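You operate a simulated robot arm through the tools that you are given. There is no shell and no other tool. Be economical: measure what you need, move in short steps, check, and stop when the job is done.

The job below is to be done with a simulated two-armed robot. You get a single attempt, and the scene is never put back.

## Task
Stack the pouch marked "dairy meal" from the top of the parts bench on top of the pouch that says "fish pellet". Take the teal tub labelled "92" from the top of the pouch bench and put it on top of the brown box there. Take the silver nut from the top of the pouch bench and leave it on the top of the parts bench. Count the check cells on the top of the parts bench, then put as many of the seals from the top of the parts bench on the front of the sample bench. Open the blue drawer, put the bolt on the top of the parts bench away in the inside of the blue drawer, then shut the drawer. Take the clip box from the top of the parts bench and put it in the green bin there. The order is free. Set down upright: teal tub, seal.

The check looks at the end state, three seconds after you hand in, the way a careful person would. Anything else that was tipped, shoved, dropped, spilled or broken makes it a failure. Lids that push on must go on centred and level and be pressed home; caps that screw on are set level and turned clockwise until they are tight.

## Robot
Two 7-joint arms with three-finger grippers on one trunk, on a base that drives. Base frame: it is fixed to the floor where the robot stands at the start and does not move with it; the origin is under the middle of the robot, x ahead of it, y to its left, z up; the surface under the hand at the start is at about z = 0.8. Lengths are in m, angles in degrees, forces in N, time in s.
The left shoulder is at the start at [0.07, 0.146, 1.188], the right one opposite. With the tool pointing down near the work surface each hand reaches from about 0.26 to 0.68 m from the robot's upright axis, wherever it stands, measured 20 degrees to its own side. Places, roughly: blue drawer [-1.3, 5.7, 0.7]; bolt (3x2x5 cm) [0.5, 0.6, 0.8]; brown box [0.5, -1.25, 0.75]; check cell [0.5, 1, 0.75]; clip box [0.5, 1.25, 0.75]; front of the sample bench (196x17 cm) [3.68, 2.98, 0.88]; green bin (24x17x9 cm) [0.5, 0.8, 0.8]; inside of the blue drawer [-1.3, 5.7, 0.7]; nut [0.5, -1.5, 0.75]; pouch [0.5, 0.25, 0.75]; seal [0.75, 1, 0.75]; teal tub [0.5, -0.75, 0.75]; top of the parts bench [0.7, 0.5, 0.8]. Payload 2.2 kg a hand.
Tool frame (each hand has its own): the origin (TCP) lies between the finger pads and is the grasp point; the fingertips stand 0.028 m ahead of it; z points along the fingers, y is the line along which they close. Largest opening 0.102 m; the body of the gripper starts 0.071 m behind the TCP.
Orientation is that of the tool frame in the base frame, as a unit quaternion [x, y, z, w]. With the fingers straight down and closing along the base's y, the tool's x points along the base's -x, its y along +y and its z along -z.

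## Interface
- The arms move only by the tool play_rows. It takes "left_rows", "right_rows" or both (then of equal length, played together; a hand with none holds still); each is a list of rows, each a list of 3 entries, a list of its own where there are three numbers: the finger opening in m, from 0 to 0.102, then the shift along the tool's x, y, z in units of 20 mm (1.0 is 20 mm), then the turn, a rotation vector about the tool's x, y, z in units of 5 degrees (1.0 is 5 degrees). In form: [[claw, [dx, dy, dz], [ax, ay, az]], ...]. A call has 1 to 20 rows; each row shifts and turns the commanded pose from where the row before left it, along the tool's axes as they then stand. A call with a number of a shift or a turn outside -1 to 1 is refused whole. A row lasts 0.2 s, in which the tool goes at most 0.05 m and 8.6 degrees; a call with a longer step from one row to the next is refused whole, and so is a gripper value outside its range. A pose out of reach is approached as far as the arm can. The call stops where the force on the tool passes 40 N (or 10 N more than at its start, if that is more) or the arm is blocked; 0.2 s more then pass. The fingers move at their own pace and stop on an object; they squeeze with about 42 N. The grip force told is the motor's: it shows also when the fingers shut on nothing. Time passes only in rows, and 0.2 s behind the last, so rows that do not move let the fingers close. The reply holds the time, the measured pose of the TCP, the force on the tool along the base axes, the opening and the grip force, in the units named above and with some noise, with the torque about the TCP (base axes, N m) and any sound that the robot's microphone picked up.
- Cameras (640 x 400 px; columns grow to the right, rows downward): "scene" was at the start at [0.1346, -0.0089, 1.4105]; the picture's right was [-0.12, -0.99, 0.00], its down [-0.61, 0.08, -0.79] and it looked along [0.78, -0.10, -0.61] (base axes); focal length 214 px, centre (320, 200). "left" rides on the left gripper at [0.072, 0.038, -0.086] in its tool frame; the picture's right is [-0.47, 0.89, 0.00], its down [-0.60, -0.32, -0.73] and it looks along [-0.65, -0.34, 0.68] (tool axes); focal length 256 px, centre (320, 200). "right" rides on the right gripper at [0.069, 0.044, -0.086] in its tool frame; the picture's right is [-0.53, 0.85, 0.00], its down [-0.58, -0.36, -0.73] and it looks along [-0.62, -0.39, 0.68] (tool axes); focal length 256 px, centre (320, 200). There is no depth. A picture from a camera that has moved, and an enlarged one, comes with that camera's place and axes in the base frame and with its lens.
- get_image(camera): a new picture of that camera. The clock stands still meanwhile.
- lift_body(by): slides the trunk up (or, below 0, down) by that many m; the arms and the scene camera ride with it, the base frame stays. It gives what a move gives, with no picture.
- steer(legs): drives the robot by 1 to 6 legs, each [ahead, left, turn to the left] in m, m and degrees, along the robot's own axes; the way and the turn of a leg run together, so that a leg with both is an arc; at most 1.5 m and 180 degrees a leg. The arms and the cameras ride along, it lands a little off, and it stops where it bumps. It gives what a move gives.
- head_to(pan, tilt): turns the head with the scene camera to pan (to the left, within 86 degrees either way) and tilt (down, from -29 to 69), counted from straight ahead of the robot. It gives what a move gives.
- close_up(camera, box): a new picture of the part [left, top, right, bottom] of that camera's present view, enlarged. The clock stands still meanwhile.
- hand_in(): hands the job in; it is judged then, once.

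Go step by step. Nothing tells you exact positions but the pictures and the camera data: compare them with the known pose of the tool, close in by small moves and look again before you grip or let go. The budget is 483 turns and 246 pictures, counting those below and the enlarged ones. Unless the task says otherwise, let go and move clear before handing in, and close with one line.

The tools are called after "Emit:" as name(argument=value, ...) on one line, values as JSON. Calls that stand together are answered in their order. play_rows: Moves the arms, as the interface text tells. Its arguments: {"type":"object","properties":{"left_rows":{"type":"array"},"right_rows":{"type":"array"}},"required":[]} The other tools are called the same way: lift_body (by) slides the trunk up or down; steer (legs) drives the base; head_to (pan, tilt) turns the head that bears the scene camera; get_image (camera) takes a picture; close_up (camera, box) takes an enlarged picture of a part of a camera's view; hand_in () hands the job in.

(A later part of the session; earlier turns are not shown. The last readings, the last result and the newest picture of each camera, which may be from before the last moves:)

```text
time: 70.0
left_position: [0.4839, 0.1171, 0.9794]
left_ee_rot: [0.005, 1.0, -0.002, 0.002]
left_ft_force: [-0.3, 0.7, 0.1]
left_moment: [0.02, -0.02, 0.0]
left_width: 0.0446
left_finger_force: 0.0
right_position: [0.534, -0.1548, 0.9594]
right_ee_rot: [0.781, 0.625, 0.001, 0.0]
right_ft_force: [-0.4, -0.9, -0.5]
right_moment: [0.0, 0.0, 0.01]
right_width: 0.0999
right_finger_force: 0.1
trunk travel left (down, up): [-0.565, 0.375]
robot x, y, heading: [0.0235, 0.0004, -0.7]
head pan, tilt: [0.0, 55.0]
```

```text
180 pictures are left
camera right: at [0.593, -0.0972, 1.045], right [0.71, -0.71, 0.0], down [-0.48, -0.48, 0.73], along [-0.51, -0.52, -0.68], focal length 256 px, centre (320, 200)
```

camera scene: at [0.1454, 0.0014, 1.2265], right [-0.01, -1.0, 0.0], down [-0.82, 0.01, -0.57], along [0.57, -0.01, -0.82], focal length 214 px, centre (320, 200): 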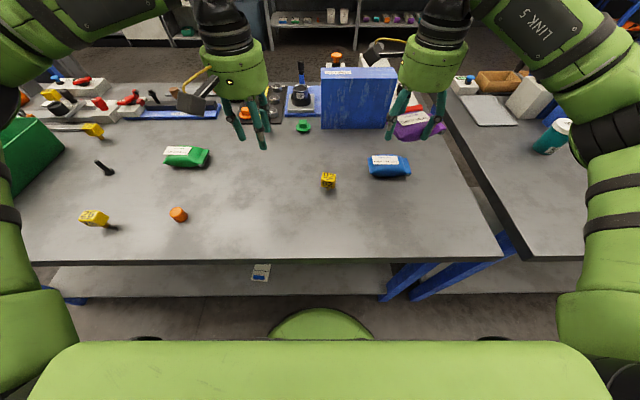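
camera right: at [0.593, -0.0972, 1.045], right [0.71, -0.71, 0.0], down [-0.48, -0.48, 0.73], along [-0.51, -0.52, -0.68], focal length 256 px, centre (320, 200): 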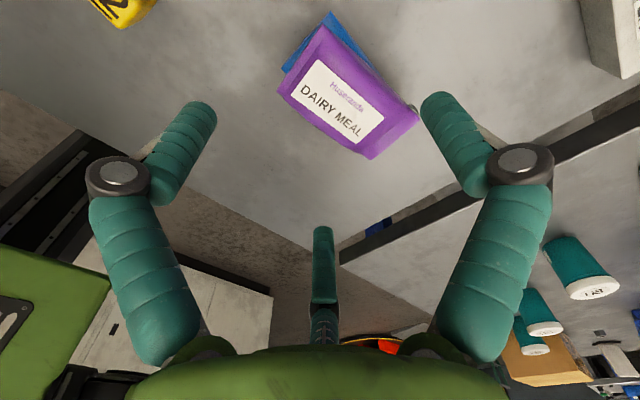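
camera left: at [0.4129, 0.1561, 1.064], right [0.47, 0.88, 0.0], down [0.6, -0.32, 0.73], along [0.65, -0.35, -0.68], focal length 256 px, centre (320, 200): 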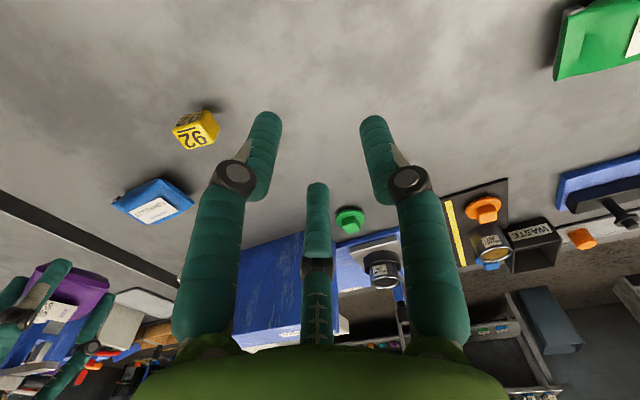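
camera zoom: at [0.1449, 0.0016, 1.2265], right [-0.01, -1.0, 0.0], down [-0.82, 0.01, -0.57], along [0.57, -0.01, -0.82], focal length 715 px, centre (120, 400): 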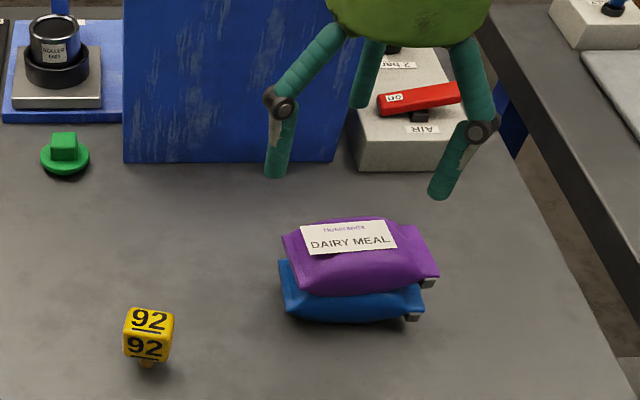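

The dairy pouch lies neatly on the fish pellet pouch. Now I drive right to the pouch bench and turn the right hand back.

Emit:
play_rows(right_rows=[[0.1, [0, 0, -0.5], [0, 0, -1]], [0.1, [0, 0, -0.5], [0, 0, -1]], [0.1, [0, 0, -0.5], [0, 0, -1]], [0.1, [0, 0, 0], [0, 0, -1]], [0.1, [0, 0, 0], [0, 0, -1]], [0.1, [0, 0, 0], [0, 0, -1]], [0.1, [0, 0, 0], [0, 0, -1]], [0.1, [0, 0, 0], [0, 0, -1]], [0.1, [0, 0, 0], [0, 0, -1]], [0.1, [0, 0, 0], [0, 0, -1]], [0.1, [0, 0, 0], [0, 0, -1]], [0.1, [0, 0, 0], [0, 0, -1]], [0.1, [0, 0, 0], [0, 0, -1]], [0.1, [0, 0, 0], [0, 0, -1]], [0.1, [0, 0, 0], [0, 0, -1]], [0.1, [0, 0, 0], [0, 0, -1]], [0.1, [0, 0, 0], [0, 0, -1]], [0.1, [0, 0, 0], [0, 0, -1]], [0.1, [0, 0, 0], [0, 0, -1]], [0.1, [0, 0, 0], [0, 0, -1]]])

Emit:
steer(legs=[[-0.03, -0.75, 0]])

Emit:
head_to(pan=-10, tilt=48)

Emit:
get_image(camera="scene")

Emit:
get_image(camera="right")

```text
time: 74.2
left_position: [0.4855, 0.1167, 0.9791]
left_ee_rot: [0.004, 1.0, -0.002, 0.001]
left_ft_force: [-0.7, -0.9, -0.5]
left_moment: [0.01, 0.01, 0.02]
left_width: 0.0452
left_finger_force: 0.0
right_position: [0.5348, -0.1547, 0.9885]
right_ee_rot: [0.022, 1.0, 0.0, 0.0]
right_ft_force: [0.7, -0.1, 0.0]
right_moment: [0.02, -0.01, -0.01]
right_width: 0.0999
right_finger_force: 0.0
trunk travel left (down, up): [-0.565, 0.375]
robot x, y, heading: [0.0276, 0.0008, -0.6]
head pan, tilt: [0.0, 55.0]
```

```text
time: 78.3
left_position: [0.4451, -0.6496, 0.9781]
left_ee_rot: [0.008, 1.0, -0.002, 0.002]
left_ft_force: [0.0, 1.0, -0.2]
left_moment: [-0.03, 0.0, 0.02]
left_width: 0.0447
left_finger_force: 0.1
right_position: [0.4932, -0.9212, 0.9888]
right_ee_rot: [0.024, 1.0, 0.0, 0.0]
right_ft_force: [-0.5, -0.3, -0.3]
right_moment: [0.01, 0.0, -0.03]
right_width: 0.1001
right_finger_force: 0.0
trunk travel left (down, up): [-0.565, 0.375]
robot x, y, heading: [-0.014, -0.7669, -1.2]
head pan, tilt: [0.0, 55.0]
```

```text
time: 79.0
left_position: [0.4459, -0.6492, 0.9796]
left_ee_rot: [0.008, 1.0, -0.001, 0.003]
left_ft_force: [0.0, 0.8, -0.5]
left_moment: [0.08, -0.02, 0.0]
left_width: 0.045
left_finger_force: 0.0
right_position: [0.4936, -0.9205, 0.9886]
right_ee_rot: [0.024, 1.0, 0.0, 0.001]
right_ft_force: [-0.6, 0.0, 0.2]
right_moment: [0.02, 0.01, 0.02]
right_width: 0.1001
right_finger_force: 0.0
trunk travel left (down, up): [-0.565, 0.375]
robot x, y, heading: [-0.0158, -0.7644, -0.8]
head pan, tilt: [-10.0, 48.0]
```

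```text
179 pictures are left
camera scene: at [0.1107, -0.7777, 1.2357], right [-0.19, -0.98, 0.0], down [-0.73, 0.14, -0.67], along [0.66, -0.13, -0.74], focal length 214 px, centre (320, 200)
```

scene: 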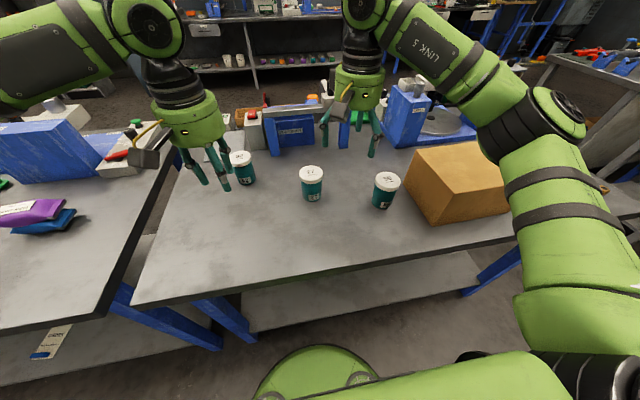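

```text
178 pictures are left
camera right: at [0.4272, -0.874, 1.0748], right [0.57, 0.82, 0.0], down [0.56, -0.39, 0.73], along [0.6, -0.42, -0.68], focal length 256 px, centre (320, 200)
```

right: 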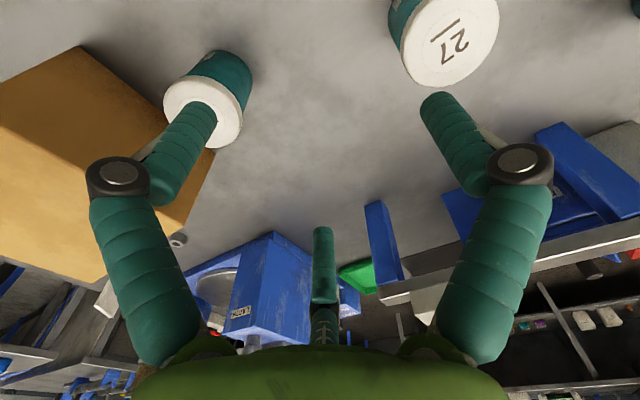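

Emit:
close_up(camera="scene", box=[220, 140, 410, 220])

Emit:
close_up(camera="scene", box=[220, 140, 320, 210])

Emit:
close_up(camera="scene", box=[360, 60, 480, 150])

```text
3.37 times, centred on (315, 180) of scene
camera zoom: at [0.1107, -0.7777, 1.2357], right [-0.19, -0.98, 0.0], down [-0.73, 0.14, -0.67], along [0.66, -0.13, -0.74], focal length 722 px, centre (337, 267)
```

zoom: 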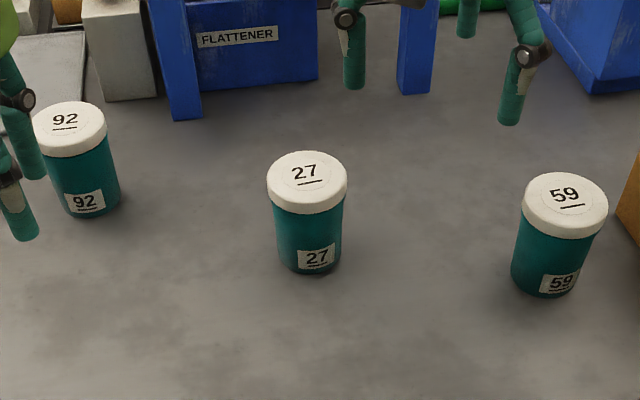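

```text
5.71 times, centred on (270, 175) of scene
camera zoom: at [0.1107, -0.7777, 1.2357], right [-0.19, -0.98, 0.0], down [-0.73, 0.14, -0.67], along [0.66, -0.13, -0.74], focal length 1226 px, centre (606, 343)
```

zoom: 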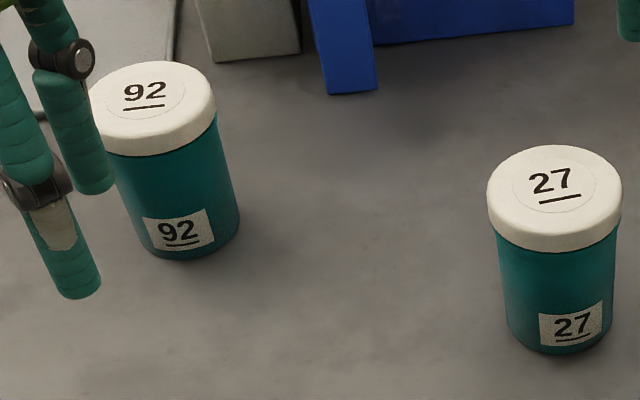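

```text
4.44 times, centred on (420, 105) of scene
camera zoom: at [0.1107, -0.7777, 1.2357], right [-0.19, -0.98, 0.0], down [-0.73, 0.14, -0.67], along [0.66, -0.13, -0.74], focal length 953 px, centre (-124, 622)
```

zoom: 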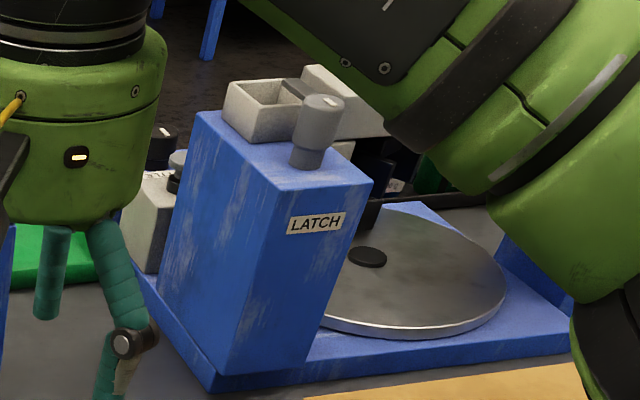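

Tub 92 is the leftmost one, at about (0.64, -0.65), in line with the left hand. I drive a little ahead and bring the left hand over it.

Emit:
steer(legs=[[0.07, 0, 1]])

Emit:
play_rows(left_rows=[[0.1, [-1, 0, 0], [0, 0, 0]], [0.1, [-1, 0, 0], [0, 0, 0]], [0.1, [-1, 0, 0], [0, 0, 0]], [0.1, [-1, 0, 0], [0, 0, 0]], [0.1, [-1, 0, 0], [0, 0, 0]]])

Emit:
get_image(camera="left")

Emit:
get_image(camera="scene")

```text
time: 80.2
left_position: [0.5144, -0.6421, 0.9794]
left_ee_rot: [-0.003, 1.0, -0.001, 0.001]
left_ft_force: [-0.2, 0.3, 0.6]
left_moment: [-0.04, 0.01, -0.01]
left_width: 0.0449
left_finger_force: 0.0
right_position: [0.5657, -0.9127, 0.9867]
right_ee_rot: [0.016, 1.0, 0.0, -0.001]
right_ft_force: [0.7, 0.3, -0.6]
right_moment: [0.0, 0.0, 0.01]
right_width: 0.0999
right_finger_force: 0.0
trunk travel left (down, up): [-0.565, 0.375]
robot x, y, heading: [0.0533, -0.7669, -0.0]
head pan, tilt: [-10.0, 48.0]
stopped in leg 1: the robot was blocked; the commanded pose is now the measured one
```

```text
time: 81.4
left_position: [0.5134, -0.6416, 0.9788]
left_ee_rot: [-0.003, 1.0, -0.002, 0.001]
left_ft_force: [0.6, 0.2, -0.5]
left_moment: [0.01, -0.01, 0.0]
left_width: 0.0996
left_finger_force: 0.1
left hand out of reach, approached as far as the arm can: row 1, 2, 3, 4, 5
right_position: [0.5668, -0.9131, 0.9875]
right_ee_rot: [0.015, 1.0, 0.0, 0.0]
right_ft_force: [-0.4, 1.3, 0.1]
right_moment: [-0.01, 0.02, 0.04]
right_width: 0.1
right_finger_force: 0.0
trunk travel left (down, up): [-0.565, 0.375]
robot x, y, heading: [0.0548, -0.7639, 0.4]
head pan, tilt: [-10.0, 48.0]
```

```text
174 pictures are left
camera left: at [0.4411, -0.6038, 1.0636], right [0.46, 0.89, 0.0], down [0.6, -0.31, 0.73], along [0.65, -0.34, -0.68], focal length 256 px, centre (320, 200)
```

left: 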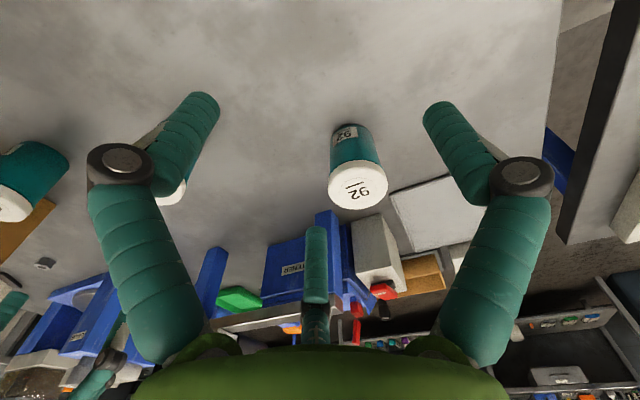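

```text
173 pictures are left
camera scene: at [0.181, -0.776, 1.2358], right [-0.17, -0.99, 0.0], down [-0.73, 0.13, -0.67], along [0.66, -0.11, -0.74], focal length 214 px, centre (320, 200)
```

scene: 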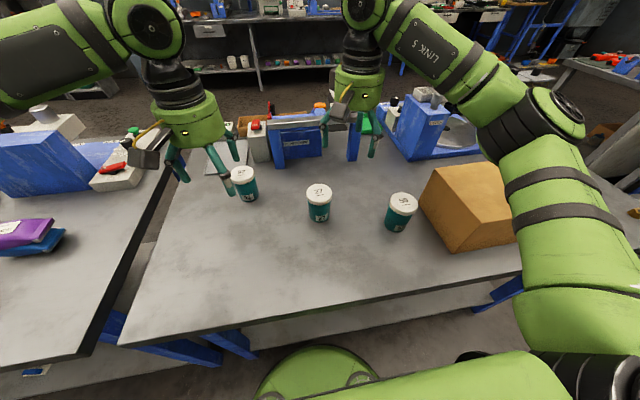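

Blocked slightly by the bench, so no further ahead. The arm wants targets about 20° to its own side, so I shift the base right.

Emit:
steer(legs=[[-0.015, -0.1, 0]])

Emit:
play_rows(left_rows=[[0.1, [-0.9, 0.65, 0], [0, 0, 0]], [0.1, [-0.9, 0.65, 0], [0, 0, 0]], [0.1, [-0.9, 0.65, 0], [0, 0, 0]], [0.1, [-0.9, 0.65, 0], [0, 0, 0]], [0.1, [-0.9, 0.65, 0], [0, 0, 0]], [0.1, [-0.9, 0.65, 0], [0, 0, 0]]])

Emit:
get_image(camera="left")

```text
time: 82.6
left_position: [0.4994, -0.7392, 0.978]
left_ee_rot: [-0.003, 1.0, -0.002, 0.001]
left_ft_force: [-0.3, -0.8, -0.7]
left_moment: [0.0, 0.0, -0.04]
left_width: 0.0998
left_finger_force: 0.1
right_position: [0.5513, -1.0112, 0.9871]
right_ee_rot: [0.016, 1.0, -0.001, 0.0]
right_ft_force: [0.0, 0.0, -0.2]
right_moment: [-0.01, -0.03, 0.0]
right_width: 0.1
right_finger_force: 0.1
trunk travel left (down, up): [-0.565, 0.375]
robot x, y, heading: [0.038, -0.863, 0.3]
head pan, tilt: [-10.0, 48.0]
```

```text
time: 84.0
left_position: [0.592, -0.6498, 0.9752]
left_ee_rot: [-0.002, 1.0, -0.003, 0.001]
left_ft_force: [-0.2, 0.1, 0.1]
left_moment: [-0.03, 0.01, 0.0]
left_width: 0.0998
left_finger_force: 0.1
left hand out of reach, approached as far as the arm can: row 4, 5, 6
right_position: [0.5513, -1.0093, 0.9877]
right_ee_rot: [0.016, 1.0, 0.0, 0.001]
right_ft_force: [1.0, -0.7, -0.1]
right_moment: [0.01, 0.01, -0.01]
right_width: 0.1
right_finger_force: 0.1
trunk travel left (down, up): [-0.565, 0.375]
robot x, y, heading: [0.0376, -0.859, 0.1]
head pan, tilt: [-10.0, 48.0]
```

```text
172 pictures are left
camera left: at [0.5189, -0.6102, 1.06], right [0.46, 0.89, 0.0], down [0.6, -0.31, 0.73], along [0.65, -0.34, -0.68], focal length 256 px, centre (320, 200)
```

left: 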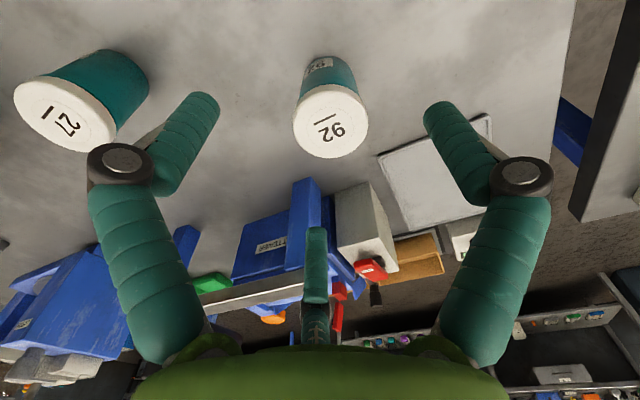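

The tub's lid centre is about (0.616, -0.652, 0.88). I descend while moving ahead.

Emit:
play_rows(left_rows=[[0.1, [0, 0, 0.8], [0, 0, 0]], [0.1, [0, 0, 0.8], [0, 0, 0]], [0.1, [-0.6, -0.05, 0], [0, 0, 0]], [0.1, [-0.6, -0.05, 0], [0, 0, 0]]])

Emit:
get_image(camera="left")

```text
time: 85.0
left_position: [0.6, -0.644, 0.9411]
left_ee_rot: [-0.003, 1.0, -0.003, 0.003]
left_ft_force: [-0.2, -0.5, -0.5]
left_moment: [0.01, -0.02, 0.0]
left_width: 0.1
left_finger_force: 0.0
left hand out of reach, approached as far as the arm can: row 3, 4
right_position: [0.55, -1.0115, 0.9881]
right_ee_rot: [0.016, 1.0, 0.0, 0.0]
right_ft_force: [-0.6, 0.7, -0.5]
right_moment: [-0.01, 0.01, 0.01]
right_width: 0.1002
right_finger_force: 0.0
trunk travel left (down, up): [-0.565, 0.375]
robot x, y, heading: [0.0436, -0.8595, -0.1]
head pan, tilt: [-10.0, 48.0]
```

```text
171 pictures are left
camera left: at [0.5283, -0.6048, 1.0255], right [0.46, 0.89, 0.0], down [0.6, -0.31, 0.73], along [0.65, -0.34, -0.68], focal length 256 px, centre (320, 200)
```

left: 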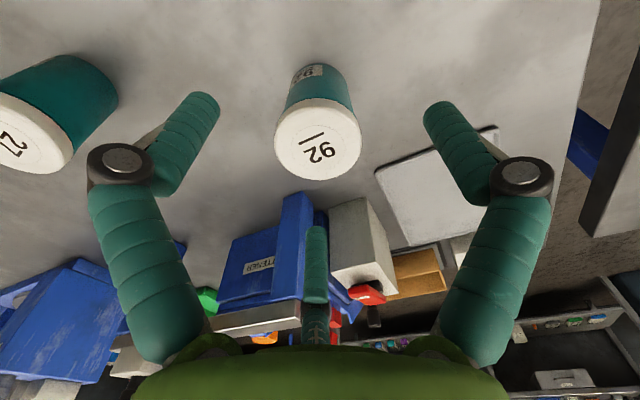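

Emit:
steer(legs=[[0.005, -0.07, 0]])

Emit:
play_rows(left_rows=[[0.1, [0, 0.8, 0], [0, 0, 0]], [0.1, [0, 0.8, 0], [0, 0, 0]], [0.1, [-0.4, 0.8, 0], [0, 0, 0]], [0.1, [-0.4, 0.7, 0], [0, 0, 0]]])

```text
time: 86.0
left_position: [0.6067, -0.7129, 0.9404]
left_ee_rot: [-0.003, 1.0, -0.003, 0.001]
left_ft_force: [0.1, -0.1, -0.1]
left_moment: [0.0, 0.03, 0.04]
left_width: 0.1002
left_finger_force: 0.0
right_position: [0.5569, -1.0794, 0.9879]
right_ee_rot: [0.015, 1.0, -0.001, 0.0]
right_ft_force: [-0.9, -0.5, 0.2]
right_moment: [0.04, -0.03, -0.02]
right_width: 0.1
right_finger_force: 0.0
trunk travel left (down, up): [-0.565, 0.375]
robot x, y, heading: [0.0481, -0.934, 0.1]
head pan, tilt: [-10.0, 48.0]
```

```text
time: 87.0
left_position: [0.6216, -0.6503, 0.9396]
left_ee_rot: [-0.002, 1.0, -0.002, 0.001]
left_ft_force: [0.3, 0.1, 0.5]
left_moment: [0.0, -0.01, 0.05]
left_width: 0.1001
left_finger_force: 0.0
right_position: [0.5574, -1.0794, 0.9875]
right_ee_rot: [0.015, 1.0, 0.0, 0.0]
right_ft_force: [-0.6, 0.0, -1.3]
right_moment: [-0.03, -0.02, 0.01]
right_width: 0.1002
right_finger_force: 0.0
trunk travel left (down, up): [-0.565, 0.375]
robot x, y, heading: [0.0466, -0.9317, 0.4]
head pan, tilt: [-10.0, 48.0]
```

Reached. Lower around the tub.

Emit:
play_rows(left_rows=[[0.1, [0.3, -0.08, 0.95], [0, 0, 0]], [0.1, [0, 0, 0.95], [0, 0, 0]], [0.1, [0, 0, 0.95], [0, 0, 0]], [0.1, [0, 0, 0.95], [0, 0, 0]], [0.1, [0, 0, 0.9], [0, 0, 0]]])

Emit:
get_image(camera="left")

Emit:
get_image(camera="scene")

```text
time: 88.2
left_position: [0.6171, -0.6516, 0.8444]
left_ee_rot: [-0.003, 1.0, -0.003, 0.001]
left_ft_force: [0.0, -0.1, 0.3]
left_moment: [-0.02, -0.02, 0.01]
left_width: 0.1
left_finger_force: 0.1
right_position: [0.5567, -1.0796, 0.9874]
right_ee_rot: [0.016, 1.0, -0.001, 0.001]
right_ft_force: [-0.3, 0.7, 0.0]
right_moment: [0.0, 0.02, -0.01]
right_width: 0.1
right_finger_force: 0.1
trunk travel left (down, up): [-0.565, 0.375]
robot x, y, heading: [0.0471, -0.9334, 0.0]
head pan, tilt: [-10.0, 48.0]
```

```text
170 pictures are left
camera left: at [0.5435, -0.6136, 0.9299], right [0.46, 0.89, 0.0], down [0.6, -0.31, 0.73], along [0.65, -0.34, -0.68], focal length 256 px, centre (320, 200)
```

left: 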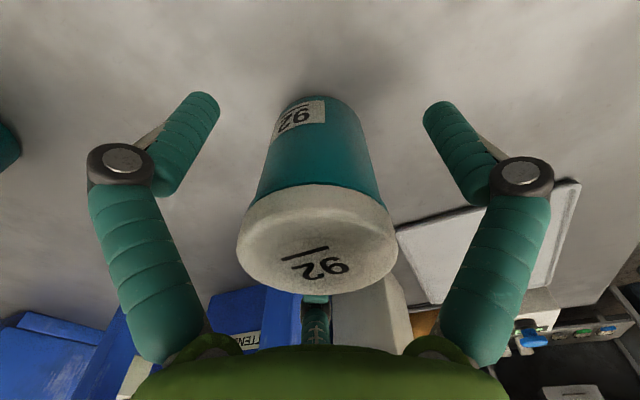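

```text
169 pictures are left
camera scene: at [0.172, -0.9432, 1.2357], right [-0.17, -0.99, 0.0], down [-0.73, 0.13, -0.67], along [0.66, -0.11, -0.74], focal length 214 px, centre (320, 200)
```

scene: 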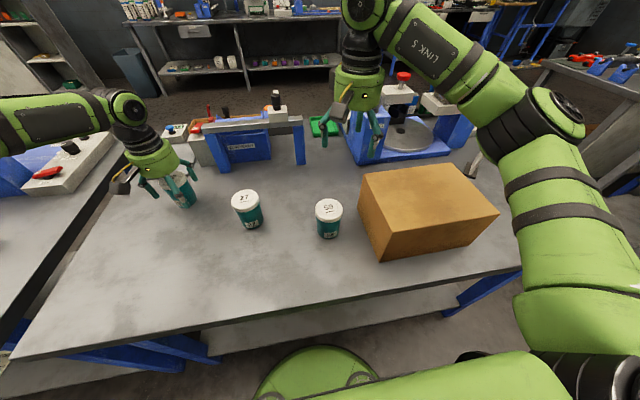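

Centred. Grip and lift.

Emit:
play_rows(left_rows=[[0.05, [0, 0, 0], [0, 0, 0]], [0.05, [0, 0, 0], [0, 0, 0]], [0.05, [0, 0, 0], [0, 0, 0]]])

Emit:
play_rows(left_rows=[[0.05, [0, 0, -0.5], [0, 0, 0]], [0.05, [0, 0, -1], [0, 0, 0]], [0.05, [0, 0, -1], [0, 0, 0]]])

Emit:
get_image(camera="left")

```text
time: 89.0
left_position: [0.6166, -0.6513, 0.8478]
left_ee_rot: [-0.004, 1.0, -0.002, 0.002]
left_ft_force: [2.1, -0.3, 4.2]
left_moment: [0.07, 0.05, -0.04]
left_width: 0.0523
left_finger_force: 42.0
right_position: [0.5566, -1.0794, 0.9883]
right_ee_rot: [0.016, 1.0, 0.001, -0.001]
right_ft_force: [-0.6, 0.0, 0.1]
right_moment: [0.03, -0.01, -0.03]
right_width: 0.1
right_finger_force: 0.0
trunk travel left (down, up): [-0.565, 0.375]
robot x, y, heading: [0.0478, -0.9297, 0.2]
head pan, tilt: [-10.0, 48.0]
```

```text
time: 89.8
left_position: [0.6174, -0.6518, 0.8952]
left_ee_rot: [-0.002, 1.0, -0.003, 0.001]
left_ft_force: [-0.1, -0.3, -2.0]
left_moment: [-0.03, 0.01, -0.01]
left_width: 0.0523
left_finger_force: 42.2
right_position: [0.5566, -1.0799, 0.9874]
right_ee_rot: [0.016, 1.0, -0.001, 0.0]
right_ft_force: [-0.4, 0.8, 0.3]
right_moment: [0.0, 0.01, -0.01]
right_width: 0.1001
right_finger_force: 0.0
trunk travel left (down, up): [-0.565, 0.375]
robot x, y, heading: [0.0453, -0.9335, 0.2]
head pan, tilt: [-10.0, 48.0]
```

```text
168 pictures are left
camera left: at [0.5443, -0.6134, 0.9801], right [0.46, 0.89, 0.0], down [0.6, -0.31, 0.73], along [0.65, -0.34, -0.68], focal length 256 px, centre (320, 200)
```

left: 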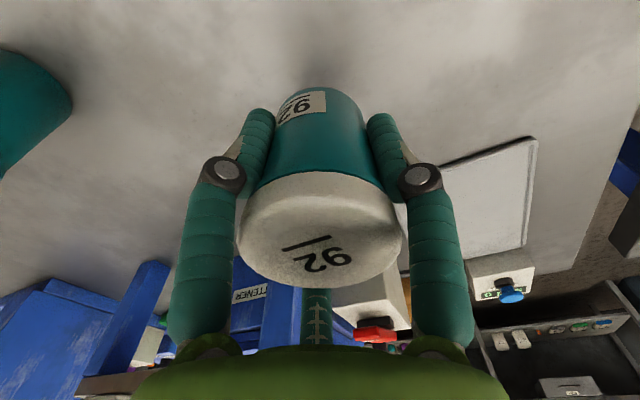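

Held upright. Now measure the box.

Emit:
close_up(camera="scene", box=[340, 140, 520, 270])

Emit:
get_image(camera="right")

```text
3.08 times, centred on (430, 205) of scene
camera zoom: at [0.1717, -0.9434, 1.2357], right [-0.17, -0.99, 0.0], down [-0.73, 0.13, -0.67], along [0.66, -0.11, -0.74], focal length 660 px, centre (-18, 185)
```

zoom: 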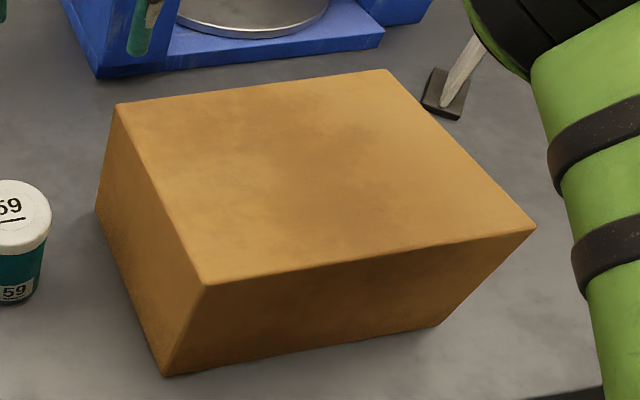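

```text
166 pictures are left
camera right: at [0.4898, -1.0339, 1.0741], right [0.56, 0.83, 0.0], down [0.57, -0.38, 0.73], along [0.61, -0.41, -0.68], focal length 256 px, centre (320, 200)
```

right: 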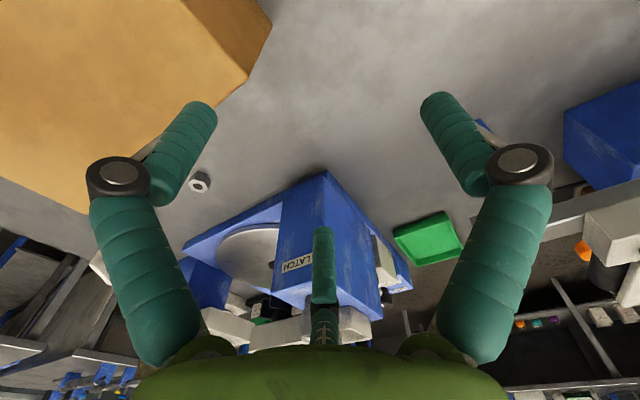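

Box top is about x 0.36–0.52, y −1.325…−1.105, z 0.916; a silver nut is behind it at roughly (0.60, −1.31). I raise the trunk, pull the tub in, and drive right.

Emit:
lift_body(by=0.14)

Emit:
play_rows(left_rows=[[0.05, [1, -0.3, 0], [0, 0, 0]], [0.05, [1, -0.3, 0], [0, 0, 0]], [0.05, [1, -0.3, 0], [0, 0, 0]], [0.05, [1, -0.3, 0], [0, 0, 0]], [0.05, [1, -0.3, 0], [0, 0, 0]], [0.05, [1, -0.3, 0], [0, 0, 0]], [0.05, [1, -0.3, 0], [0, 0, 0]]])

Emit:
steer(legs=[[-0.02, -0.47, 0]])

Emit:
get_image(camera="scene")

Emit:
get_image(camera="left")

```text
time: 91.5
left_position: [0.6171, -0.6502, 1.0343]
left_ee_rot: [-0.002, 1.0, -0.002, 0.001]
left_ft_force: [1.5, 1.1, -1.8]
left_moment: [0.01, 0.0, -0.01]
left_width: 0.0523
left_finger_force: 42.0
right_position: [0.5581, -1.0794, 1.1278]
right_ee_rot: [0.015, 1.0, 0.0, 0.0]
right_ft_force: [0.5, -0.4, 0.3]
right_moment: [-0.03, -0.03, -0.01]
right_width: 0.0998
right_finger_force: 0.1
trunk travel left (down, up): [-0.705, 0.235]
robot x, y, heading: [0.0471, -0.935, 0.2]
head pan, tilt: [-10.0, 48.0]
```

```text
time: 93.1
left_position: [0.4768, -0.6949, 1.0346]
left_ee_rot: [-0.004, 1.0, -0.002, 0.002]
left_ft_force: [-0.9, 0.1, -1.5]
left_moment: [-0.01, -0.01, -0.01]
left_width: 0.052
left_finger_force: 42.2
right_position: [0.5569, -1.08, 1.1282]
right_ee_rot: [0.017, 1.0, -0.001, 0.0]
right_ft_force: [1.1, 0.7, 0.3]
right_moment: [0.03, -0.01, -0.03]
right_width: 0.1001
right_finger_force: 0.0
trunk travel left (down, up): [-0.705, 0.235]
robot x, y, heading: [0.0428, -0.9308, 0.2]
head pan, tilt: [-10.0, 48.0]
```

```text
time: 95.8
left_position: [0.4579, -1.1573, 1.0334]
left_ee_rot: [-0.001, 1.0, -0.002, 0.002]
left_ft_force: [-0.3, 0.4, -1.0]
left_moment: [-0.02, 0.04, -0.03]
left_width: 0.0519
left_finger_force: 42.3
right_position: [0.5364, -1.5444, 1.1281]
right_ee_rot: [0.018, 1.0, 0.0, 0.0]
right_ft_force: [-0.8, -0.4, -0.8]
right_moment: [-0.02, 0.03, 0.01]
right_width: 0.1
right_finger_force: 0.1
trunk travel left (down, up): [-0.705, 0.235]
robot x, y, heading: [0.0247, -1.394, -0.1]
head pan, tilt: [-10.0, 48.0]
```

```text
165 pictures are left
camera scene: at [0.1518, -1.4055, 1.3757], right [-0.18, -0.98, 0.0], down [-0.73, 0.13, -0.67], along [0.66, -0.12, -0.74], focal length 214 px, centre (320, 200)
```

scene: 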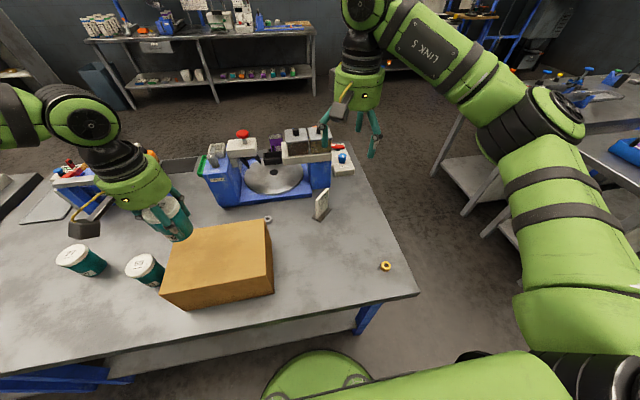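

```text
164 pictures are left
camera left: at [0.3861, -1.1195, 1.1186], right [0.46, 0.89, 0.0], down [0.6, -0.31, 0.73], along [0.65, -0.34, -0.68], focal length 256 px, centre (320, 200)
```

left: 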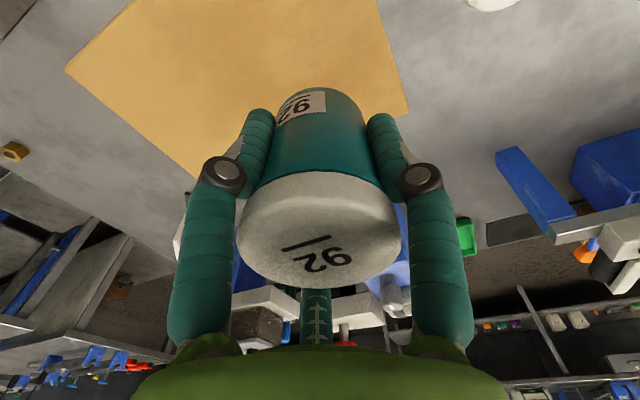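

There are two nuts: the silver one behind the box, a brass-coloured one to the right. I place the tub centrally on the box.

Emit:
play_rows(left_rows=[[0.05, [0.3, -0.97, 0], [0, 0, 0]], [0.05, [0.3, -0.97, 0], [0, 0, 0]], [0.05, [0.3, -0.96, 0], [0, 0, 0]], [0.05, [0, 0, 1], [0, 0, 0]], [0.05, [0, 0, 1], [0, 0, 0]], [0.05, [0, 0, 0.9], [0, 0, 0]]])

Emit:
get_image(camera="left")

Emit:
close_up(camera="scene", box=[110, 160, 330, 320])

```text
time: 97.2
left_position: [0.442, -1.2178, 0.9762]
left_ee_rot: [-0.001, 1.0, -0.003, 0.001]
left_ft_force: [0.4, 0.1, -1.3]
left_moment: [0.02, 0.0, -0.04]
left_width: 0.0518
left_finger_force: 42.0
right_position: [0.5365, -1.5446, 1.1276]
right_ee_rot: [0.016, 1.0, 0.0, 0.0]
right_ft_force: [-0.1, -0.6, -0.1]
right_moment: [0.0, 0.0, 0.01]
right_width: 0.0998
right_finger_force: 0.1
trunk travel left (down, up): [-0.705, 0.235]
robot x, y, heading: [0.0258, -1.3961, -0.1]
head pan, tilt: [-10.0, 48.0]
```

```text
163 pictures are left
camera left: at [0.3697, -1.1791, 1.0606], right [0.46, 0.89, 0.0], down [0.6, -0.31, 0.73], along [0.65, -0.34, -0.68], focal length 256 px, centre (320, 200)
```

left: 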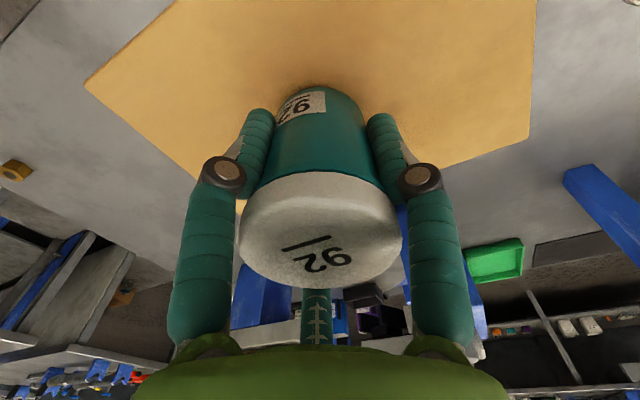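

```text
2.50 times, centred on (220, 240) of scene
camera zoom: at [0.1522, -1.4067, 1.3757], right [-0.18, -0.98, 0.0], down [-0.73, 0.13, -0.67], along [0.66, -0.12, -0.74], focal length 536 px, centre (570, 100)
```

zoom: 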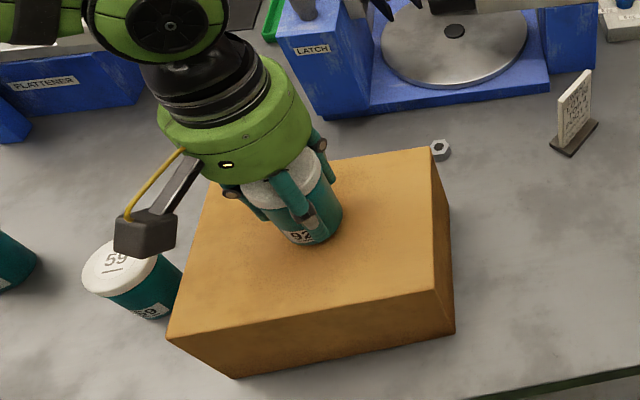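

Emit:
play_rows(left_rows=[[0.05, [0.1, 0, 0.3], [0, 0, 0]], [0.05, [0.1, 0, 0.2], [0, 0, 0]]])

Emit:
play_rows(left_rows=[[0.05, [0, 0, 0.15], [0, 0, 0]]])

Emit:
play_rows(left_rows=[[0.05, [0, 0, 0.1], [0, 0, 0]]])

```text
time: 97.8
left_position: [0.4376, -1.2175, 0.9678]
left_ee_rot: [-0.001, 1.0, -0.003, 0.002]
left_ft_force: [0.6, 0.2, -1.6]
left_moment: [0.01, 0.02, 0.0]
left_width: 0.0522
left_finger_force: 41.8
right_position: [0.5356, -1.5442, 1.128]
right_ee_rot: [0.017, 1.0, 0.0, 0.0]
right_ft_force: [-0.4, 0.4, -0.4]
right_moment: [0.0, -0.02, 0.0]
right_width: 0.0997
right_finger_force: 0.0
trunk travel left (down, up): [-0.705, 0.235]
robot x, y, heading: [0.0275, -1.3949, -0.0]
head pan, tilt: [-10.0, 48.0]
```

```text
time: 98.2
left_position: [0.4373, -1.2178, 0.9663]
left_ee_rot: [-0.001, 1.0, -0.002, 0.006]
left_ft_force: [1.1, 2.6, 18.7]
left_moment: [0.36, 0.39, -0.1]
left_width: 0.0519
left_finger_force: 41.7
right_position: [0.5339, -1.5442, 1.1291]
right_ee_rot: [0.018, 1.0, 0.0, 0.001]
right_ft_force: [0.5, 0.3, -0.1]
right_moment: [0.03, 0.0, 0.01]
right_width: 0.0999
right_finger_force: 0.0
trunk travel left (down, up): [-0.705, 0.235]
robot x, y, heading: [0.0226, -1.3951, -0.0]
head pan, tilt: [-10.0, 48.0]
```

```text
time: 98.6
left_position: [0.4375, -1.2181, 0.9656]
left_ee_rot: [-0.001, 1.0, -0.002, 0.006]
left_ft_force: [4.1, 6.5, 34.7]
left_moment: [0.48, 0.39, -0.11]
left_width: 0.0523
left_finger_force: 42.0
right_position: [0.5338, -1.5449, 1.129]
right_ee_rot: [0.018, 1.0, 0.0, 0.001]
right_ft_force: [-0.2, -0.4, -0.5]
right_moment: [0.02, 0.0, -0.03]
right_width: 0.0998
right_finger_force: 0.0
trunk travel left (down, up): [-0.705, 0.235]
robot x, y, heading: [0.0247, -1.3946, -0.1]
head pan, tilt: [-10.0, 48.0]
```

Firmly seated; ease up a hair, release, and rise.

Emit:
play_rows(left_rows=[[0.05, [0, 0, -0.12], [0, 0, 0]], [0.08, [0, 0, 0], [0, 0, 0]], [0.1, [0, 0, 0], [0, 0, 0]], [0.1, [0, 0, -0.5], [0, 0, 0]], [0.1, [0, 0, -1], [0, 0, 0]], [0.1, [0, 0, -1], [0, 0, 0]], [0.1, [0, 0, -1], [0, 0, 0]], [0.1, [0, 0, -1], [0, 0, 0]], [0.1, [0, 0, -1], [0, 0, 0]]])

Emit:
close_up(camera="scene", box=[110, 160, 330, 320])

Emit:
get_image(camera="left")

```text
time: 100.6
left_position: [0.4352, -1.2178, 1.0736]
left_ee_rot: [-0.001, 1.0, -0.002, 0.002]
left_ft_force: [-1.0, 0.1, -0.5]
left_moment: [-0.02, 0.02, 0.04]
left_width: 0.1001
left_finger_force: 0.0
right_position: [0.5359, -1.5452, 1.1275]
right_ee_rot: [0.018, 1.0, 0.0, 0.0]
right_ft_force: [0.2, -0.3, 0.1]
right_moment: [-0.02, 0.0, -0.02]
right_width: 0.1001
right_finger_force: 0.0
trunk travel left (down, up): [-0.705, 0.235]
robot x, y, heading: [0.0248, -1.3978, -0.4]
head pan, tilt: [-10.0, 48.0]
```

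```text
2.50 times, centred on (220, 240) of scene
camera zoom: at [0.1511, -1.4068, 1.3758], right [-0.18, -0.98, 0.0], down [-0.73, 0.13, -0.67], along [0.66, -0.12, -0.74], focal length 536 px, centre (570, 100)
```

zoom: 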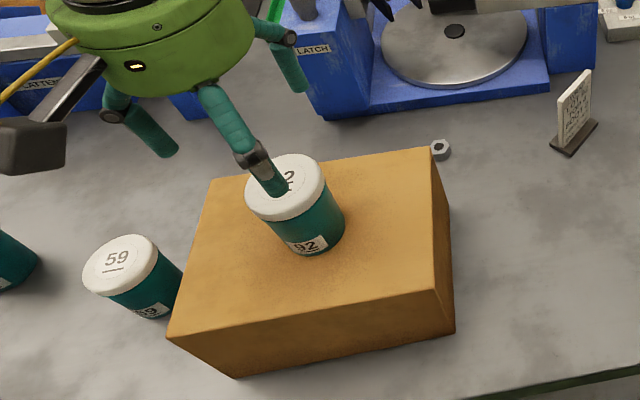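

```text
160 pictures are left
camera left: at [0.3634, -1.1789, 1.1592], right [0.46, 0.89, 0.0], down [0.6, -0.31, 0.73], along [0.65, -0.34, -0.68], focal length 256 px, centre (320, 200)
```

left: 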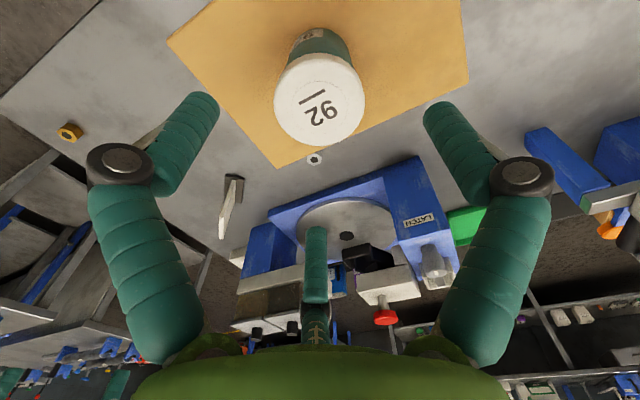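

The tub stands on the box. Next the silver nut at about (0.602, −1.313): I rotate the right hand 90° (so its camera clears the box), lift the left a bit, and drive left so the nut is to the right hand's side.

Emit:
play_rows(right_rows=[[0.06, [0, 0, 0], [0, 0, 1]], [0.06, [0, 0, 0], [0, 0, 1]], [0.06, [0, 0, 0], [0, 0, 1]], [0.06, [0, 0, 0], [0, 0, 1]], [0.06, [0, 0, 0], [0, 0, 1]], [0.06, [0, 0, 0], [0, 0, 1]], [0.06, [0, 0, 0], [0, 0, 1]], [0.06, [0, 0, 0], [0, 0, 1]], [0.06, [0, 0, 0], [0, 0, 1]], [0.06, [0, 0, 0], [0, 0, 1]], [0.06, [0, 0, 0], [0, 0, 1]], [0.06, [0, 0, 0], [0, 0, 1]], [0.06, [0, 0, 0], [0, 0, 1]], [0.06, [0, 0, 0], [0, 0, 1]], [0.06, [0, 0, 0], [0, 0, 1]], [0.06, [0, 0, 0], [0, 0, 1]], [0.06, [0, 0, 0], [0, 0, 1]], [0.06, [0, 0, 0], [0, 0, 1]]], left_rows=[[0.1, [0, 0, -1], [0, 0, 0]], [0.1, [0, 0, -1], [0, 0, 0]], [0.1, [0, 0, -1], [0, 0, 0]], [0.1, [0, 0, -1], [0, 0, 0]], [0.1, [0, 0, 0], [0, 0, 0]], [0.1, [0, 0, 0], [0, 0, 0]], [0.1, [0, 0, 0], [0, 0, 0]], [0.1, [0, 0, 0], [0, 0, 0]], [0.1, [0, 0, 0], [0, 0, 0]], [0.1, [0, 0, 0], [0, 0, 0]], [0.1, [0, 0, 0], [0, 0, 0]], [0.1, [0, 0, 0], [0, 0, 0]], [0.1, [0, 0, 0], [0, 0, 0]], [0.1, [0, 0, 0], [0, 0, 0]], [0.1, [0, 0, 0], [0, 0, 0]], [0.1, [0, 0, 0], [0, 0, 0]], [0.1, [0, 0, 0], [0, 0, 0]], [0.1, [0, 0, 0], [0, 0, 0]]])

Emit:
steer(legs=[[0.015, 0.27, 0]])

Emit:
get_image(camera="right")

Emit:
get_image(camera="scene")

```text
time: 104.4
left_position: [0.4354, -1.2154, 1.1542]
left_ee_rot: [-0.001, 1.0, -0.002, 0.002]
left_ft_force: [-0.4, 0.4, 0.2]
left_moment: [-0.02, 0.0, 0.0]
left_width: 0.0998
left_finger_force: 0.0
right_position: [0.5347, -1.5435, 1.1268]
right_ee_rot: [0.72, 0.694, -0.001, 0.0]
right_ft_force: [0.4, 0.2, 1.0]
right_moment: [-0.01, 0.0, 0.0]
right_width: 0.0601
right_finger_force: 0.0
trunk travel left (down, up): [-0.705, 0.235]
robot x, y, heading: [0.0252, -1.3916, -0.0]
head pan, tilt: [-10.0, 48.0]
```

```text
time: 106.4
left_position: [0.4512, -0.9434, 1.1542]
left_ee_rot: [-0.001, 1.0, -0.002, 0.002]
left_ft_force: [0.0, -0.2, 0.7]
left_moment: [0.01, -0.04, -0.02]
left_width: 0.1
left_finger_force: 0.0
right_position: [0.5523, -1.2723, 1.1273]
right_ee_rot: [0.719, 0.695, 0.001, -0.001]
right_ft_force: [0.2, -0.1, 0.5]
right_moment: [0.0, 0.0, 0.0]
right_width: 0.0598
right_finger_force: 0.1
trunk travel left (down, up): [-0.705, 0.235]
robot x, y, heading: [0.0379, -1.1221, -0.0]
head pan, tilt: [-10.0, 48.0]
```

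```text
159 pictures are left
camera right: at [0.5978, -1.2051, 1.2137], right [0.83, -0.56, 0.0], down [-0.38, -0.57, 0.73], along [-0.41, -0.6, -0.68], focal length 256 px, centre (320, 200)
```

right: 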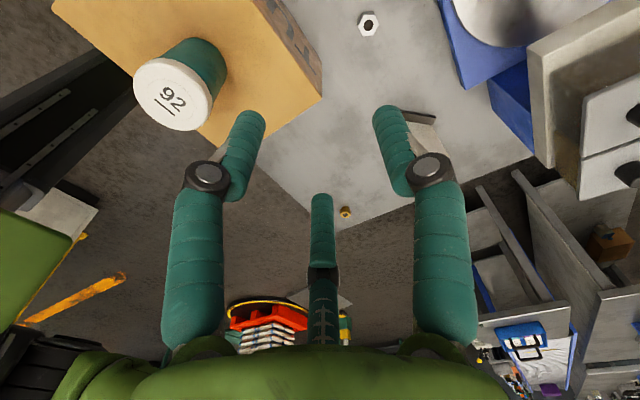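

```text
158 pictures are left
camera scene: at [0.1668, -1.1354, 1.3757], right [-0.17, -0.98, 0.0], down [-0.73, 0.13, -0.67], along [0.66, -0.12, -0.74], focal length 214 px, centre (320, 200)
```

scene: 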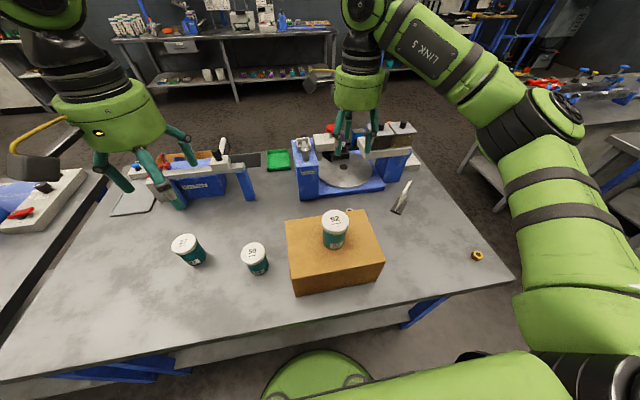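

Emit:
play_rows(right_rows=[[0.06, [-0.66, 0.84, 0], [0, 0, 0]], [0.06, [-0.66, 0.84, 0], [0, 0, 0]], [0.06, [-0.65, 0.84, 0], [0, 0, 0]]])

Emit:
lift_body(by=-0.16)

Emit:
get_image(camera="right")

```text
time: 107.2
left_position: [0.4501, -0.9416, 1.1538]
left_ee_rot: [-0.002, 1.0, -0.003, 0.001]
left_ft_force: [-0.2, 0.8, -0.2]
left_moment: [-0.01, 0.0, 0.01]
left_width: 0.1002
left_finger_force: 0.0
right_position: [0.5996, -1.3139, 1.1274]
right_ee_rot: [0.719, 0.695, 0.001, 0.0]
right_ft_force: [0.2, -1.0, -0.1]
right_moment: [0.0, 0.02, -0.01]
right_width: 0.0599
right_finger_force: 0.0
trunk travel left (down, up): [-0.705, 0.235]
robot x, y, heading: [0.0419, -1.1252, 0.0]
head pan, tilt: [-10.0, 48.0]
```

```text
time: 109.0
left_position: [0.4502, -0.9425, 0.9933]
left_ee_rot: [-0.002, 1.0, -0.001, 0.002]
left_ft_force: [0.7, 0.0, 0.8]
left_moment: [0.02, 0.03, -0.02]
left_width: 0.0997
left_finger_force: 0.1
right_position: [0.5991, -1.3145, 0.9692]
right_ee_rot: [0.719, 0.695, 0.0, 0.001]
right_ft_force: [-0.2, 0.1, 0.0]
right_moment: [0.0, -0.01, -0.01]
right_width: 0.0598
right_finger_force: 0.1
trunk travel left (down, up): [-0.545, 0.395]
robot x, y, heading: [0.0404, -1.1218, -0.2]
head pan, tilt: [-10.0, 48.0]
```

```text
157 pictures are left
camera right: at [0.6455, -1.2458, 1.055], right [0.83, -0.56, 0.0], down [-0.38, -0.56, 0.73], along [-0.41, -0.6, -0.68], focal length 256 px, centre (320, 200)
```

right: 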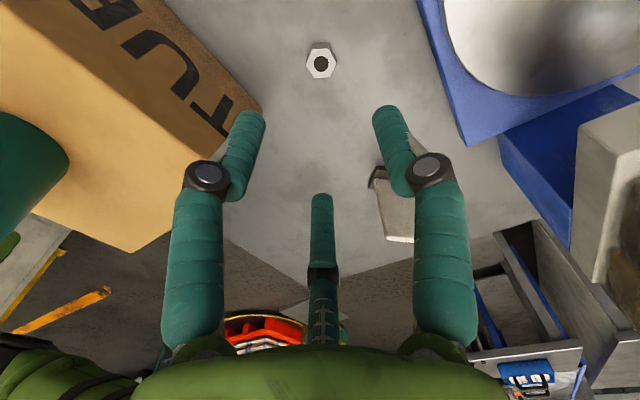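

The nut is right beneath. Descend.

Emit:
play_rows(right_rows=[[0.06, [0, 0, 1], [0, 0, 0]], [0.06, [0, 0, 1], [0, 0, 0]], [0.06, [0, 0, 1], [0, 0, 0]], [0.06, [0, 0, 1], [0, 0, 0]], [0.06, [0, 0, 1], [0, 0, 0]], [0.06, [0, 0, 1], [0, 0, 0]], [0.06, [0, 0, 0.4], [0, 0, 0]]])

Emit:
get_image(camera="right")

Emit:
close_up(camera="scene", box=[280, 120, 440, 240])

```text
time: 110.6
left_position: [0.4488, -0.9428, 0.9938]
left_ee_rot: [-0.001, 1.0, -0.003, 0.001]
left_ft_force: [0.1, 0.4, 0.0]
left_moment: [-0.01, 0.01, -0.02]
left_width: 0.1001
left_finger_force: 0.1
right_position: [0.5987, -1.3145, 0.8398]
right_ee_rot: [0.719, 0.695, 0.0, 0.0]
right_ft_force: [-0.6, -0.8, 0.4]
right_moment: [0.03, 0.01, -0.02]
right_width: 0.0598
right_finger_force: 0.1
trunk travel left (down, up): [-0.545, 0.395]
robot x, y, heading: [0.0407, -1.1215, 0.0]
head pan, tilt: [-10.0, 48.0]
```

```text
156 pictures are left
camera right: at [0.6446, -1.2461, 0.9268], right [0.83, -0.56, 0.0], down [-0.38, -0.56, 0.73], along [-0.41, -0.6, -0.68], focal length 256 px, centre (320, 200)
```

right: 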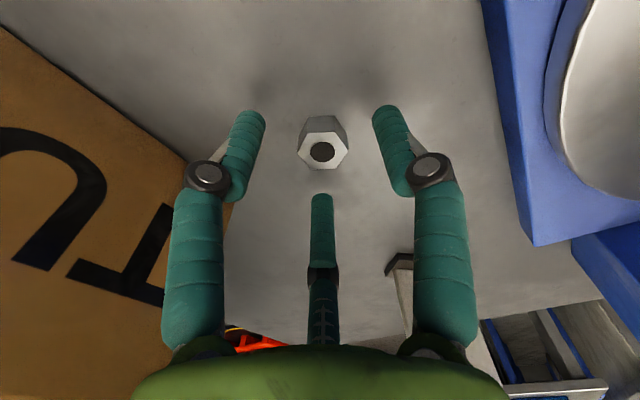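

```text
3.33 times, centred on (360, 180) of scene
camera zoom: at [0.1668, -1.1337, 1.2158], right [-0.17, -0.98, 0.0], down [-0.73, 0.13, -0.67], along [0.66, -0.12, -0.74], focal length 715 px, centre (187, 267)
```

zoom: 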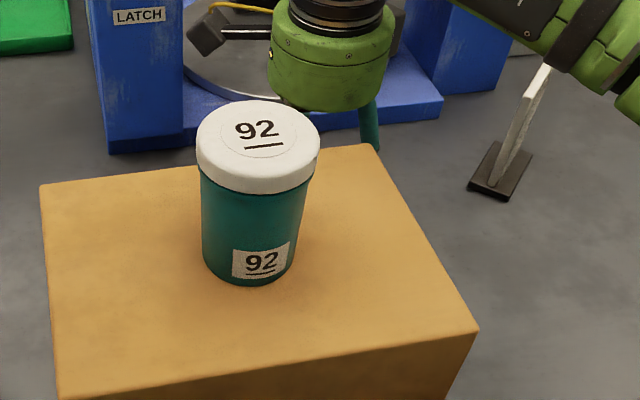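

Emit:
play_rows(right_rows=[[0.06, [0.1, 0.1, 0.35], [0, 0, 0]], [0.01, [0, 0, 0], [0, 0, 0]], [0.01, [0, 0, 0], [0, 0, 0]], [0.01, [0, 0, 0], [0, 0, 0]]])

Emit:
play_rows(right_rows=[[0.01, [0, 0, -0.5], [0, 0, 0]], [0.01, [0, 0, -1], [0, 0, 0]], [0.01, [0, 0, -1], [0, 0, 0]]])

Emit:
get_image(camera="right")

```text
time: 111.6
left_position: [0.4493, -0.9418, 0.9934]
left_ee_rot: [-0.002, 1.0, -0.001, 0.002]
left_ft_force: [0.6, -0.3, 0.5]
left_moment: [-0.02, 0.02, -0.03]
left_width: 0.1001
left_finger_force: 0.1
right_position: [0.5996, -1.3115, 0.8328]
right_ee_rot: [0.72, 0.694, 0.001, 0.0]
right_ft_force: [0.1, -0.9, -0.4]
right_moment: [-0.01, 0.01, 0.01]
right_width: 0.0213
right_finger_force: 41.6
trunk travel left (down, up): [-0.545, 0.395]
robot x, y, heading: [0.0381, -1.1184, -0.2]
head pan, tilt: [-10.0, 48.0]
```

```text
time: 112.4
left_position: [0.4505, -0.9423, 0.9937]
left_ee_rot: [-0.001, 1.0, -0.002, 0.002]
left_ft_force: [0.3, 0.0, 0.8]
left_moment: [0.01, -0.05, 0.02]
left_width: 0.0998
left_finger_force: 0.0
right_position: [0.6019, -1.311, 0.8838]
right_ee_rot: [0.719, 0.695, 0.0, 0.0]
right_ft_force: [0.4, -0.8, 0.1]
right_moment: [0.0, 0.0, 0.01]
right_width: 0.0213
right_finger_force: 41.9
trunk travel left (down, up): [-0.545, 0.395]
robot x, y, heading: [0.0405, -1.1222, 0.0]
head pan, tilt: [-10.0, 48.0]
```

```text
154 pictures are left
camera right: at [0.6487, -1.2435, 0.9704], right [0.83, -0.56, 0.0], down [-0.38, -0.56, 0.73], along [-0.41, -0.6, -0.68], focal length 256 px, centre (320, 200)
```

right: 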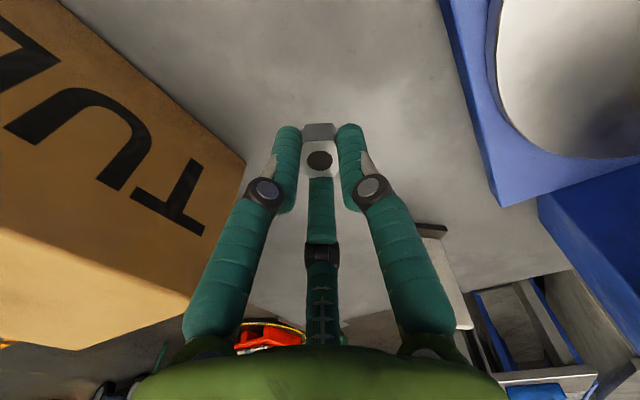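

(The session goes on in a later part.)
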